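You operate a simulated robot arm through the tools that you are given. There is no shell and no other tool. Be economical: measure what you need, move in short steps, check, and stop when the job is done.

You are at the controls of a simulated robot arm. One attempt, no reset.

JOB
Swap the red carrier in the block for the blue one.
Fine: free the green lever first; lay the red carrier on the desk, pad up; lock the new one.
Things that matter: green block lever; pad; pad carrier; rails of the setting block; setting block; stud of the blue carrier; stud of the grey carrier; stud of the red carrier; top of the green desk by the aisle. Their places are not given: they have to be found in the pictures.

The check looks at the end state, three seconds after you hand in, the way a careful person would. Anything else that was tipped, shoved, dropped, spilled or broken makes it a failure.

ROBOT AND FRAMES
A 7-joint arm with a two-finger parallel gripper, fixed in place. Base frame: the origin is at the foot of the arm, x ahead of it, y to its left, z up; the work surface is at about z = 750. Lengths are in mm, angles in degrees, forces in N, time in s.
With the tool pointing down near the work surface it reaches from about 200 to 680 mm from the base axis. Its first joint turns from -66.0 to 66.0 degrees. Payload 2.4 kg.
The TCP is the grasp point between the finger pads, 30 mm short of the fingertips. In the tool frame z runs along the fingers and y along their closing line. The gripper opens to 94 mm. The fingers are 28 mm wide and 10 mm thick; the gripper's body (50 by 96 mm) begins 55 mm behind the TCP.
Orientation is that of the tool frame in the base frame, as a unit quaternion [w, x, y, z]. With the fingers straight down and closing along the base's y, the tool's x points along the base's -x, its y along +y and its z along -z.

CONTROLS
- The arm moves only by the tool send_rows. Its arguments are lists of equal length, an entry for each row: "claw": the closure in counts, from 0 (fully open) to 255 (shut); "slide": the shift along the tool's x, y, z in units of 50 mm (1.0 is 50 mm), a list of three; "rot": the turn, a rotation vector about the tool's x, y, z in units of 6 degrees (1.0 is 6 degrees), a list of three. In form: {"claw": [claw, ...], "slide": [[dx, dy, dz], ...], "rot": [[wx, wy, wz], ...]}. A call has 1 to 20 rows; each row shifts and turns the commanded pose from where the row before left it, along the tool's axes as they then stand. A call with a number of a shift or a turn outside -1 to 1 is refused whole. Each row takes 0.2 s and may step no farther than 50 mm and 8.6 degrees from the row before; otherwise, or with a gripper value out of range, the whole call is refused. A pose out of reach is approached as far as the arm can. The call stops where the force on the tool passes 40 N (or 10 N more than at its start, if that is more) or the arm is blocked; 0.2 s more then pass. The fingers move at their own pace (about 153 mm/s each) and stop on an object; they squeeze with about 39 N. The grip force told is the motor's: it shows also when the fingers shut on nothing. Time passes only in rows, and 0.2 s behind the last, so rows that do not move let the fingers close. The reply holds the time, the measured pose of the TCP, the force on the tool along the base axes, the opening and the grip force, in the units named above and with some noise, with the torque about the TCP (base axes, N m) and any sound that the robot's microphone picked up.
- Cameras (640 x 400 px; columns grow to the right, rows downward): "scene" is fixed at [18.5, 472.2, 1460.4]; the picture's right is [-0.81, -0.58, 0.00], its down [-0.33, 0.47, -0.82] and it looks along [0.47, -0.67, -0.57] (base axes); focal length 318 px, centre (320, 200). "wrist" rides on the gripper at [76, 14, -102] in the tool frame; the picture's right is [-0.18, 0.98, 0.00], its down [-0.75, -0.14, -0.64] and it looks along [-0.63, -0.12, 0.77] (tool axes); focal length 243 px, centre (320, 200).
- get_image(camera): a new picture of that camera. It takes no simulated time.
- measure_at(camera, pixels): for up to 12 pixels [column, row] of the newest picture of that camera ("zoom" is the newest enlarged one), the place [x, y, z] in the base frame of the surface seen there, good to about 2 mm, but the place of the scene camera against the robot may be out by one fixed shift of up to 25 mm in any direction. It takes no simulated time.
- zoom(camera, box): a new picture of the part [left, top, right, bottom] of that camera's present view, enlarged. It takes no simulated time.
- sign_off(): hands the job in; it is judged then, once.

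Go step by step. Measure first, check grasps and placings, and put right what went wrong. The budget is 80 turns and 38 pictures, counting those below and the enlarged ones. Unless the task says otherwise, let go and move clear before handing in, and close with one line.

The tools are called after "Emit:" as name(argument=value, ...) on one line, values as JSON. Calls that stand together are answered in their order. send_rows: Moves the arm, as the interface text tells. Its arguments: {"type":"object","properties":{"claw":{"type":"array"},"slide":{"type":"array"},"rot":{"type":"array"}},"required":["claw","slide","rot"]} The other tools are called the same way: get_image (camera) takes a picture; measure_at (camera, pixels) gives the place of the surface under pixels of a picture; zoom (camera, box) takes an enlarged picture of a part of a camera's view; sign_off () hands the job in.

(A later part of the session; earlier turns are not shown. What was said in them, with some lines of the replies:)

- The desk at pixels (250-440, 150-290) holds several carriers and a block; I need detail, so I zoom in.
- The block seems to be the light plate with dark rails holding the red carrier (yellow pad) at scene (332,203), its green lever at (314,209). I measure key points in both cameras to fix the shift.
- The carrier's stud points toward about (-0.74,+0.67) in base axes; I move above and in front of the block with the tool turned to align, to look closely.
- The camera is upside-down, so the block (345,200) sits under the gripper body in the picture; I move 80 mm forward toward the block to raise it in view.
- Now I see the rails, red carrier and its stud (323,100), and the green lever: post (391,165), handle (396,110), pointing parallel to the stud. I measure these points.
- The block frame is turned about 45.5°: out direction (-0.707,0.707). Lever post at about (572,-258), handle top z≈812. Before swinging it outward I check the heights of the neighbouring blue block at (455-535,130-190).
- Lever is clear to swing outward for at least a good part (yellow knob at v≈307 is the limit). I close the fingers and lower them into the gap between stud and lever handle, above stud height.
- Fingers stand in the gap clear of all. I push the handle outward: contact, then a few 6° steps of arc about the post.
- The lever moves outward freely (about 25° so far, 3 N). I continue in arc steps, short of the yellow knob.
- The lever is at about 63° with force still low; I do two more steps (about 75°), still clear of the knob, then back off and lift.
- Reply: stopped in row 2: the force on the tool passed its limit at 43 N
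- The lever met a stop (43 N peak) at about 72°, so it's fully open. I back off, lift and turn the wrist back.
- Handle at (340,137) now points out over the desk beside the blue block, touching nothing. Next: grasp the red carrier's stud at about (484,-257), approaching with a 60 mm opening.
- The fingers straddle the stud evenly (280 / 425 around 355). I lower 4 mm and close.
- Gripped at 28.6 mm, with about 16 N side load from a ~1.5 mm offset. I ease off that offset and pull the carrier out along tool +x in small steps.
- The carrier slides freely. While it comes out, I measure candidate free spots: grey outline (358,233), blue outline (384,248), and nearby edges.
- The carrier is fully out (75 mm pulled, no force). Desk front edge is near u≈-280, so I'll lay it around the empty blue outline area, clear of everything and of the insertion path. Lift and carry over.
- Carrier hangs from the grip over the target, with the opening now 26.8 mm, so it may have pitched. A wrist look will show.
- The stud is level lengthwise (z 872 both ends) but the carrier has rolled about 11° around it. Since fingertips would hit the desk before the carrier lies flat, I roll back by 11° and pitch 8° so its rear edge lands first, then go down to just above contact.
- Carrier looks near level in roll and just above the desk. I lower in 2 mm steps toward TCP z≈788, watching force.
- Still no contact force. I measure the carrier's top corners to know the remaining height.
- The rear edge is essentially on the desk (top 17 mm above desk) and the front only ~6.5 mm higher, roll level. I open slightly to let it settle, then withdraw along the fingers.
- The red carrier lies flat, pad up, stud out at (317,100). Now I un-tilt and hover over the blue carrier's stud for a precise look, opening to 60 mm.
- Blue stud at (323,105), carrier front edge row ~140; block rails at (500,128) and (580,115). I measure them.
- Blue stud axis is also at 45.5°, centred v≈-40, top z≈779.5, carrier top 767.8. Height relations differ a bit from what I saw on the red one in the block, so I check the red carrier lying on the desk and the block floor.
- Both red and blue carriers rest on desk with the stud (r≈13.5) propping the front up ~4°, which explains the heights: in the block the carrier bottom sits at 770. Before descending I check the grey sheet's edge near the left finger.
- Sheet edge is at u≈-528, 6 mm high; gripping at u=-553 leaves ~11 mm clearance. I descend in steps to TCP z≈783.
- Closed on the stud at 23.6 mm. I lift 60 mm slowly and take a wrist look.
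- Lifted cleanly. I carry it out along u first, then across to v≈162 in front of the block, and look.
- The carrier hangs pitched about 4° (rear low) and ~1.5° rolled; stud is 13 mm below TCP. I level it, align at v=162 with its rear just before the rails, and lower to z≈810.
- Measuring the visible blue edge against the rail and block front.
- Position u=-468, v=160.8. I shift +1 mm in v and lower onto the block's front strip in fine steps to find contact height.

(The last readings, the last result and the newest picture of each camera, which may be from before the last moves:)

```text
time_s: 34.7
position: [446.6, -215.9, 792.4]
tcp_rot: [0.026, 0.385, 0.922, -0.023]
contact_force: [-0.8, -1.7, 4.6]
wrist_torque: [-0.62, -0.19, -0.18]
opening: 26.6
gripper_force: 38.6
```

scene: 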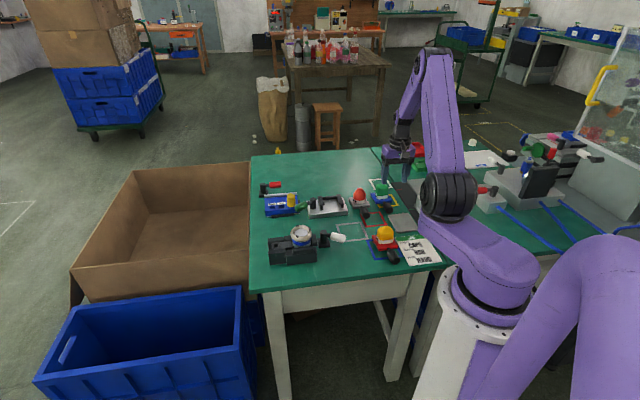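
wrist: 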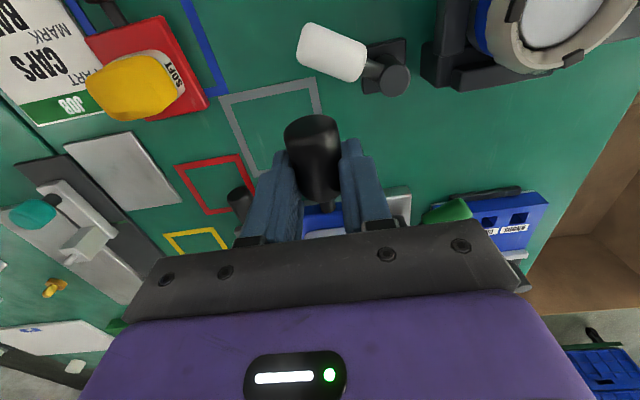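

Contact at the rear -v corner (torque agrees with the +v side being slightly high). I roll +2.4° and press down 1 mm to square it on the plate.

Emit:
send_rows(claw=[255, 255, 255, 255, 255], slide=[[0, 0, 0], [0, 0, 0], [0.001, 0, 0.02], [0, 0, 0], [0, 0, 0]], rot=[[0.2, 0, 0], [0.2, 0, 0], [0, 0, 0], [0, 0, 0], [0, 0, 0]])

Emit:
zoom(camera="wrist", box=[240, 90, 464, 230])

```text
time_s: 35.9
position: [444.9, -215.2, 790.6]
tcp_rot: [0.016, 0.386, 0.921, -0.042]
contact_force: [2.0, -0.3, 5.1]
wrist_torque: [-0.2, -0.52, 0.14]
opening: 26.8
gripper_force: 38.9
```

```text
2.86 times, centred on (352, 160) of wrist
```

zoom: 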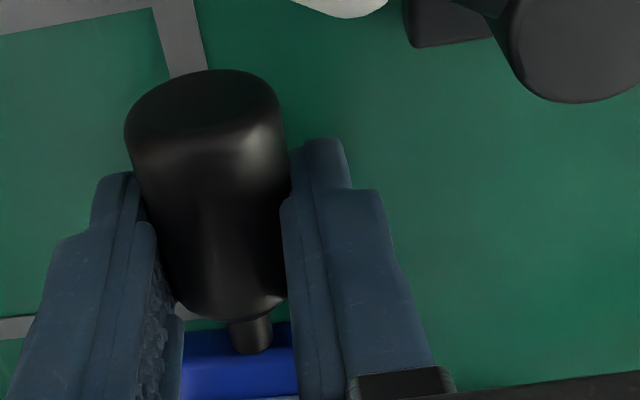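

Now the +v corner carries load, so level lies between; I measure front edge in this view to confirm pitch.

Emit:
measure_at(camera="zoom", pixels=[[205, 150], [212, 200], [220, 250], [228, 290], [250, 340], [200, 345], [280, 335], [200, 385], [285, 375], [240, 380]])

```text
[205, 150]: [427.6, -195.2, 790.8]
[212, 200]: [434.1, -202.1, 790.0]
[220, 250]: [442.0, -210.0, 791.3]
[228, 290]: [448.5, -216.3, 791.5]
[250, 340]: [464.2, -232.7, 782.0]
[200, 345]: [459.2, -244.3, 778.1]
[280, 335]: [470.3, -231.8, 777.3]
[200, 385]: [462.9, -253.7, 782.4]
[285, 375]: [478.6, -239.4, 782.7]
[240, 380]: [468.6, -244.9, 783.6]
```

Stud top 790.5 level and carrier top 783 equal the red one's seated heights, so height and level are right. I slide in along -u, first 20 mm, watching side force.

Emit:
send_rows(claw=[255, 255, 255, 255, 255, 255, 255], slide=[[0, -0.016, -0.008], [-0.08, 0, 0.0052], [-0.08, 0, 0.0052], [-0.08, 0, 0.0052], [-0.08, 0, 0.0052], [-0.08, 0, 0.0052], [0, 0, 0]], rot=[[-0.2, 0, 0], [0, 0, 0], [0, 0, 0], [0, 0, 0], [0, 0, 0], [0, 0, 0], [0, 0, 0]])

```text
time_s: 37.5
position: [458.2, -230.5, 790.8]
tcp_rot: [0.021, 0.385, 0.922, -0.033]
contact_force: [0.0, 0.4, -2.2]
wrist_torque: [0.08, 0.05, 0.02]
opening: 26.5
gripper_force: 38.7
```

No contact force; the rear is just at the rail mouth. Continue 20 mm.

Emit:
send_rows(claw=[255, 255, 255, 255, 255, 255], slide=[[-0.08, 0, 0.0052], [-0.08, 0, 0.0052], [-0.08, 0, 0.0052], [-0.08, 0, 0.0052], [-0.08, 0, 0.0052], [0, 0, 0]], rot=[[0, 0, 0], [0, 0, 0], [0, 0, 0], [0, 0, 0], [0, 0, 0], [0, 0, 0]])

```text
time_s: 38.9
position: [473.0, -244.0, 791.1]
tcp_rot: [0.022, 0.387, 0.921, -0.032]
contact_force: [-1.1, -0.7, 1.2]
wrist_torque: [-0.25, -0.02, -0.14]
opening: 26.5
gripper_force: 39.3
```

Only ~3 N; it is entering smoothly. Continue.

Emit:
send_rows(claw=[255, 255, 255, 255, 255, 255, 255], slide=[[-0.08, 0, 0.0052], [-0.08, 0, 0.0052], [-0.08, 0, 0.0052], [-0.08, 0, 0.0052], [-0.08, 0, 0.0052], [-0.06, 0, 0.004], [0, 0, 0]], rot=[[0, 0, 0], [0, 0, 0], [0, 0, 0], [0, 0, 0], [0, 0, 0], [0, 0, 0], [0, 0, 0]])

```text
time_s: 40.5
position: [489.1, -260.1, 791.4]
tcp_rot: [0.021, 0.386, 0.922, -0.033]
contact_force: [-0.5, 0.4, -2.6]
wrist_torque: [0.07, 0.09, -0.03]
opening: 26.2
gripper_force: 38.6
```

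Still free. I go on in 2 mm steps until the rear stop.

Emit:
send_rows(claw=[255, 255, 255, 255, 255, 255], slide=[[-0.04, 0, 0.0026], [-0.04, 0, 0.0026], [-0.03, 0, 0.002], [-0.03, 0, 0.002], [-0.03, 0, 0.002], [0, 0, 0]], rot=[[0, 0, 0], [0, 0, 0], [0, 0, 0], [0, 0, 0], [0, 0, 0], [0, 0, 0]])

Emit:
get_image(camera="wrist")

```text
time_s: 41.9
position: [491.8, -263.6, 790.6]
tcp_rot: [0.014, 0.385, 0.922, -0.032]
contact_force: [-18.2, 28.9, 11.3]
wrist_torque: [0.42, 0.41, -0.61]
opening: 26.7
gripper_force: 39.5
```

```text
3 pictures are left
```

wrist: 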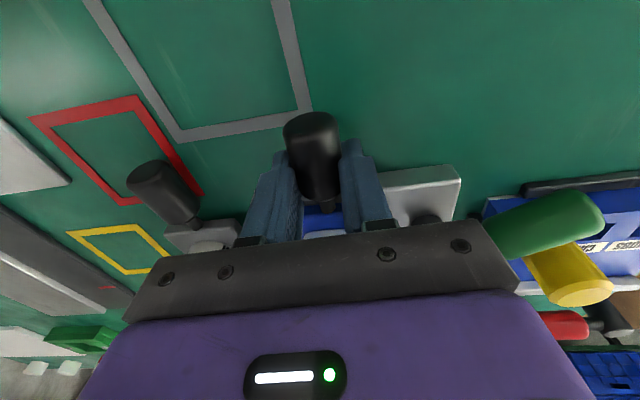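

A firm stop at u=-534 with ~33 N along the slide direction. I measure the front edge and stud to compare with the red one's seated place (neck u≈-557, edge u≈-569).

Emit:
measure_at(camera="wrist", pixels=[[311, 140], [316, 160], [320, 185], [326, 207], [312, 212], [338, 208], [312, 225], [340, 220], [324, 222], [390, 190], [455, 170]])

```text
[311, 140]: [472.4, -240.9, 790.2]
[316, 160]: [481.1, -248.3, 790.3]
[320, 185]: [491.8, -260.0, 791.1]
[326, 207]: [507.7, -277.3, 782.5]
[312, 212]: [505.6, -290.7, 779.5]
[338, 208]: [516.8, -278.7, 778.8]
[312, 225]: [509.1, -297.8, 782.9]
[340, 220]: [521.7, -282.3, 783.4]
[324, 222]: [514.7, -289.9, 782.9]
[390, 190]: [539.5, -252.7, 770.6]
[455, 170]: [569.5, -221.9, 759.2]
```

Front edge and stud agree with the red carrier's seated place within measuring error. I ease the push, open to 60 mm, lift straight up, un-tilt, and look again.

Emit:
send_rows(claw=[255, 92, 92, 92, 92, 92, 92, 92], slide=[[0.06, 0, -0.004], [0, 0, 0], [0, 0, 0], [-0.02, -0.012, -0.3], [-0.04, -0.024, -0.6], [-0.06, -0.036, -0.9], [-0.06, -0.036, -0.9], [0, 0, 0]], rot=[[0, 0, 0], [0, 0, 0], [0, 0, 0], [0, 0, 0], [0, 0, 0], [0, 0, 0], [0, 0, 0], [-0.4, 0.62, 0]])

Emit:
get_image(camera="wrist")

```text
time_s: 43.7
position: [494.1, -264.9, 929.0]
tcp_rot: [0.0, 0.386, 0.922, 0.001]
contact_force: [0.0, -0.8, 0.0]
wrist_torque: [0.02, 0.0, -0.02]
opening: 60.0
gripper_force: 0.1
```

```text
2 pictures are left
```

wrist: 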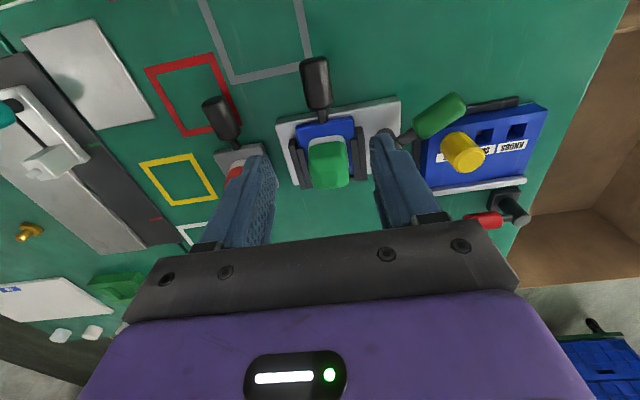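

Emit:
measure_at(camera="wrist", pixels=[[315, 62], [317, 85], [320, 108], [299, 130], [353, 122], [325, 127], [291, 143], [359, 130], [404, 138], [420, 130], [440, 112], [462, 98]])

```text
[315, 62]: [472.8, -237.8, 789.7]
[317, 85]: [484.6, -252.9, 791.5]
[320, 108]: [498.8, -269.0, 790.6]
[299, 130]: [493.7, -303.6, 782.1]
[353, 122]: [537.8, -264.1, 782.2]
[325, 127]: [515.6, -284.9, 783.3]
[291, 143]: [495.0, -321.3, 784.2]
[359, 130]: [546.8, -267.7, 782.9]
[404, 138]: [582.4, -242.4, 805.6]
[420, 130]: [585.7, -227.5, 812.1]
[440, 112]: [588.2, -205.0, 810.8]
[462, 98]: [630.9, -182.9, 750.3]
```

Blue front edge reads u≈-565 vs red's -568, so it may be ~3 mm shy of full seat. I'll push its stud end with closed fingers gently to be sure it's home.

Emit:
send_rows(claw=[255, 255, 255, 255, 255, 255, 255], slide=[[0.57, 0, 0], [0.565, 0, 0], [0, 0, 0.6], [0, 0, 0.6], [0, 0, 0.6], [0, 0, 0.5], [0, 0, 0.38]], rot=[[0, 0, 0], [0, 0, 0], [0, 0, 0], [0, 0, 0], [0, 0, 0], [0, 0, 0], [0, 0, 0]])

Emit:
send_rows(claw=[255, 255, 255, 255, 255], slide=[[-0.04, 0, 0], [-0.03, 0, 0], [-0.02, 0, 0], [-0.02, 0, 0], [0, 0, 0]], rot=[[0, 0, 0], [0, 0, 0], [0, 0, 0], [0, 0, 0], [0, 0, 0]])

```text
time_s: 45.3
position: [452.9, -226.4, 794.1]
tcp_rot: [0.0, 0.387, 0.922, 0.0]
contact_force: [0.7, -0.2, 1.1]
wrist_torque: [-0.02, 0.01, -0.01]
opening: 0.2
gripper_force: 33.3
```

```text
time_s: 46.5
position: [457.3, -228.6, 792.9]
tcp_rot: [0.0, 0.386, 0.923, 0.0]
contact_force: [0.7, -0.2, 0.2]
wrist_torque: [0.0, -0.01, -0.04]
opening: 0.0
gripper_force: 33.1
```

No contact yet; keep advancing in 1.5 mm steps.

Emit:
send_rows(claw=[255, 255, 255, 255, 255, 255, 255], slide=[[-0.03, 0, 0], [-0.03, 0, 0], [-0.03, 0, 0], [-0.02, 0, 0], [-0.02, 0, 0], [-0.02, 0, 0], [0, 0, 0]], rot=[[0, 0, 0], [0, 0, 0], [0, 0, 0], [0, 0, 0], [0, 0, 0], [0, 0, 0], [0, 0, 0]])

```text
time_s: 48.1
position: [459.5, -231.0, 792.9]
tcp_rot: [-0.006, 0.385, 0.923, 0.0]
contact_force: [-18.4, 19.7, 10.0]
wrist_torque: [0.03, -0.08, 0.01]
opening: 0.0
gripper_force: 33.3
```

Contact at 27 N with no movement. I press up to just under the limit to see if it advances further.

Emit:
send_rows(claw=[255, 255, 255, 255], slide=[[-0.025, 0, 0], [-0.02, 0, 0], [0, 0, 0], [0, 0, 0]], rot=[[0, 0, 0], [0, 0, 0], [0, 0, 0], [0, 0, 0]])

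```text
time_s: 48.7
position: [460.2, -231.0, 791.8]
tcp_rot: [-0.009, 0.385, 0.923, 0.002]
contact_force: [-4.3, 4.6, 10.3]
wrist_torque: [-0.14, -0.06, -0.02]
opening: 0.2
gripper_force: 32.6
stopped in row 3: the force on the tool passed its limit at 41 N (the readings are from after the stop); the commanded pose is now the measured one
```

Firm stop at 41 N without movement, so it's at its end stop. I refine the front-edge reading from the last wrist picture, scanning across the edge.

Emit:
measure_at(camera="wrist", pixels=[[308, 118], [308, 121], [308, 124], [308, 127], [308, 130], [345, 113], [345, 116], [345, 119], [345, 122], [345, 125], [292, 139], [357, 127]])

```text
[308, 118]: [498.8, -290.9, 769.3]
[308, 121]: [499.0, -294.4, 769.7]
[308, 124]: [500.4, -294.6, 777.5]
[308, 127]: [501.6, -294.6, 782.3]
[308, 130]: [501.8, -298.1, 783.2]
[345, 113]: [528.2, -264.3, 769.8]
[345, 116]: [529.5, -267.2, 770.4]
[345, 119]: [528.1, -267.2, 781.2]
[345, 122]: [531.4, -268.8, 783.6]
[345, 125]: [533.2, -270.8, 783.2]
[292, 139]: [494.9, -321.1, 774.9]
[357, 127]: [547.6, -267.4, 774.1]
```

Scanning shows the front face at u≈-562.5, the same as the red one allowing for where I sampled it: it is home. Now the lever; I measure the knob next to it for clearance.

Emit:
measure_at(camera="wrist", pixels=[[445, 150], [460, 136], [478, 158], [465, 170], [458, 150], [470, 150], [425, 150], [430, 180], [415, 125], [430, 115], [450, 98], [462, 106]])

```text
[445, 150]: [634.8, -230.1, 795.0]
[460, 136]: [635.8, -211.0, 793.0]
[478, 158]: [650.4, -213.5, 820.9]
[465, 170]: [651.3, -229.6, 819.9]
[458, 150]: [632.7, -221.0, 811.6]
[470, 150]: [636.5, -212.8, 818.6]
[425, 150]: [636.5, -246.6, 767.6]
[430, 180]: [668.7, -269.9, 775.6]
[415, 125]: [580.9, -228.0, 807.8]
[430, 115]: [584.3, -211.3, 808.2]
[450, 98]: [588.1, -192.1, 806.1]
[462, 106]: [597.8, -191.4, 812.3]
```

Knob near face is x≈633, top z 820. A finger slot exists between handle and knob near the post. I back off, lift, and turn the wrist to yaw 107° to match the handle.

Emit:
send_rows(claw=[255, 255, 255, 255, 255, 255, 255, 255, 255, 255, 255, 255, 255, 255, 255, 255], slide=[[0.25, 0, 0], [0, 0, -0.7], [0, 0, -0.7], [0, 0, -0.7], [0, 0, -0.7], [0, 0, 0], [0, 0, 0], [0, 0, 0], [0, 0, 0], [0, 0, 0], [0, 0, 0], [0, 0, 0], [0, 0, 0], [0, 0, 0], [0, 0, 0], [0, 0, 0]], rot=[[-0.067, -0.155, 0], [0, 0, 0], [0, 0, 0], [0, 0, 0], [0, 0, 0], [0, 0, 0.934], [0, 0, 0.934], [0, 0, 0.934], [0, 0, 0.934], [0, 0, 0.934], [0, 0, 0.934], [0, 0, 0.934], [0, 0, 0.934], [0, 0, 0.934], [0, 0, 0.934], [0, 0, 0.934]])

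```text
time_s: 52.1
position: [450.7, -223.0, 931.7]
tcp_rot: [-0.001, 0.804, 0.595, -0.001]
contact_force: [-0.3, 0.8, 1.0]
wrist_torque: [0.01, -0.03, -0.01]
opening: 0.0
gripper_force: 33.1
```

Yaw is 107°. Move to above the slot at (610.3,-236.5), down to z≈852 (tips above the knob) and read.

Emit:
send_rows(claw=[255, 255, 255, 255, 255, 255, 255, 255], slide=[[0.135, 0.626, 0], [0.135, 0.626, 0], [0.135, 0.626, 0], [0.135, 0.626, 0], [0.135, 0.626, 0], [0, 0, 0.8], [0, 0, 0.78], [0, 0, 0]], rot=[[0, 0, 0], [0, 0, 0], [0, 0, 0], [0, 0, 0], [0, 0, 0], [0, 0, 0], [0, 0, 0], [0, 0, 0]])

Emit:
zoom(camera="scene", box=[282, 175, 362, 225])

```text
time_s: 53.9
position: [609.3, -236.6, 853.0]
tcp_rot: [-0.001, 0.803, 0.595, 0.001]
contact_force: [0.1, -0.2, 0.3]
wrist_torque: [0.02, -0.01, 0.01]
opening: 0.0
gripper_force: 33.0
```

```text
8.00 times, centred on (322, 200) of scene
```

zoom: 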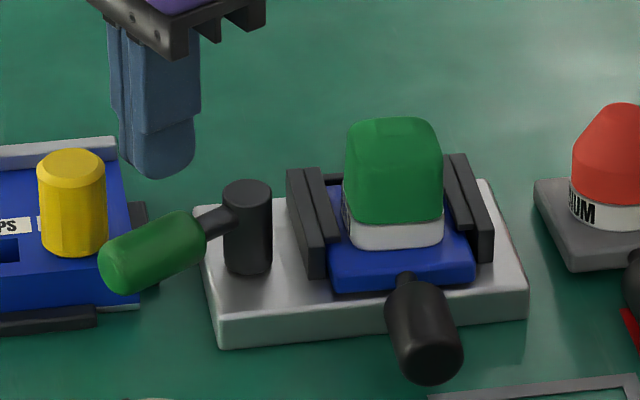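

The fingers (155,165) hang behind the handle, between knob and post. Lower carefully 33 mm.

Emit:
send_rows(claw=[255, 255, 255, 255, 255], slide=[[0, 0, 0.15], [0, 0, 0.15], [0, 0, 0.15], [0, 0, 0.15], [0, 0, 0.06]], rot=[[0, 0, 0], [0, 0, 0], [0, 0, 0], [0, 0, 0], [0, 0, 0]])

```text
time_s: 55.1
position: [610.3, -234.7, 818.5]
tcp_rot: [0.0, 0.804, 0.595, 0.001]
contact_force: [0.3, -0.1, -0.4]
wrist_torque: [0.01, -0.02, -0.03]
opening: 0.1
gripper_force: 32.9
```

Clear. Now push the handle back: contact, then four 6° steps about the post.

Emit:
send_rows(claw=[255, 255, 255, 255, 255, 255], slide=[[0, -0.05, 0], [0, -0.04, 0], [0.045, -0.07, 0], [0.045, -0.07, 0], [0.045, -0.07, 0], [0.045, -0.07, 0]], rot=[[0, 0, 0], [0, 0, 0], [0, 0, -1], [0, 0, -1], [0, 0, -1], [0, 0, -1]])

```text
time_s: 56.5
position: [594.0, -223.6, 819.8]
tcp_rot: [0.0, 0.661, 0.75, 0.001]
contact_force: [4.4, -2.6, 1.5]
wrist_torque: [-0.11, -0.14, 0.06]
opening: 0.0
gripper_force: 33.0
```

It's being pushed with ~5 N. Continue four more steps.

Emit:
send_rows(claw=[255, 255, 255, 255], slide=[[0.045, -0.07, 0], [0.045, -0.07, 0], [0.045, -0.07, 0], [0.045, -0.07, 0]], rot=[[0, 0, -1], [0, 0, -1], [0, 0, -1], [0, 0, -1]])

```text
time_s: 57.5
position: [578.0, -219.4, 819.7]
tcp_rot: [-0.002, 0.49, 0.872, 0.001]
contact_force: [7.0, -1.6, -0.3]
wrist_torque: [-0.01, -0.16, 0.07]
opening: 0.0
gripper_force: 33.4
```

About 13° remain to the original position. Two more steps, then half-steps until it stops.

Emit:
send_rows(claw=[255, 255, 255, 255, 255, 255], slide=[[0.045, -0.07, 0], [0.045, -0.07, 0], [0.022, -0.035, 0], [0.01, -0.03, 0], [0, -0.03, 0], [0, -0.03, 0]], rot=[[0, 0, -1], [0, 0, -1], [0, 0, -0.4], [0, 0, 0], [0, 0, 0], [0, 0, 0]])

```text
time_s: 58.9
position: [568.7, -220.2, 819.6]
tcp_rot: [0.002, 0.376, 0.927, 0.002]
contact_force: [28.5, 14.0, -8.2]
wrist_torque: [0.27, -0.69, -0.27]
opening: 0.0
gripper_force: 33.3
```

A firm stop (32 N) with the handle parallel to the slide again: locked. I back off, lift clear, move away, and use the last picture.

Emit:
send_rows(claw=[255, 255, 255, 255, 255, 255, 255, 255, 255, 255, 255], slide=[[0, 0.25, 0], [0, 0, -0.7], [0, 0, -0.7], [0, 0, -0.7], [0, 0, -0.7], [0, 0, -0.7], [0.8, -0.3, 0], [0.8, -0.3, 0], [0.8, -0.3, 0], [0.8, -0.3, 0], [0, 0, 0]], rot=[[0, 0, 0], [0, 0, 0], [0, 0, 0], [0, 0, 0], [0, 0, 0], [0, 0, 0], [0, 0, 0], [0, 0, 0], [0, 0, 0], [0, 0, 0], [0, 0, 0]])

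Emit:
zoom(camera="scene", box=[266, 170, 410, 260])

```text
time_s: 61.3
position: [418.9, -144.3, 995.5]
tcp_rot: [0.0, 0.378, 0.926, 0.001]
contact_force: [0.4, -0.4, -0.5]
wrist_torque: [-0.02, 0.02, -0.01]
opening: 0.0
gripper_force: 33.2
```

```text
4.44 times, centred on (338, 215) of scene
```

zoom: 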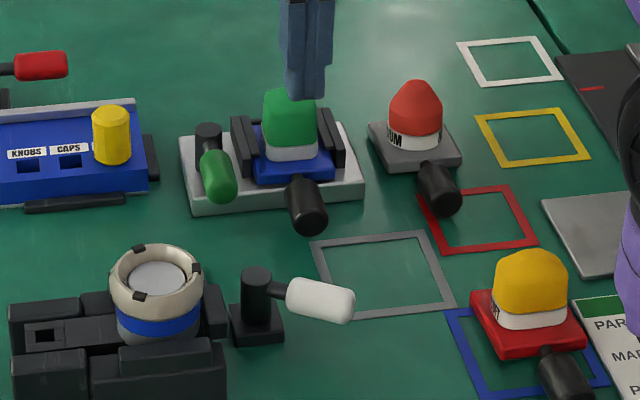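

The picture shows the blue carrier in the block at (295,160), the green lever back parallel to the stud at (215,170), and the red carrier on the desk, pad up, at (525,310). Nothing else has moved and the arm is clear, so I hand in.

Emit:
sign_off()

```text
The job is handed in.
```

The blue carrier is in the block, pushed to its end stop with the green lever locked. The red carrier lies pad up on the desk, and nothing else looks moved.
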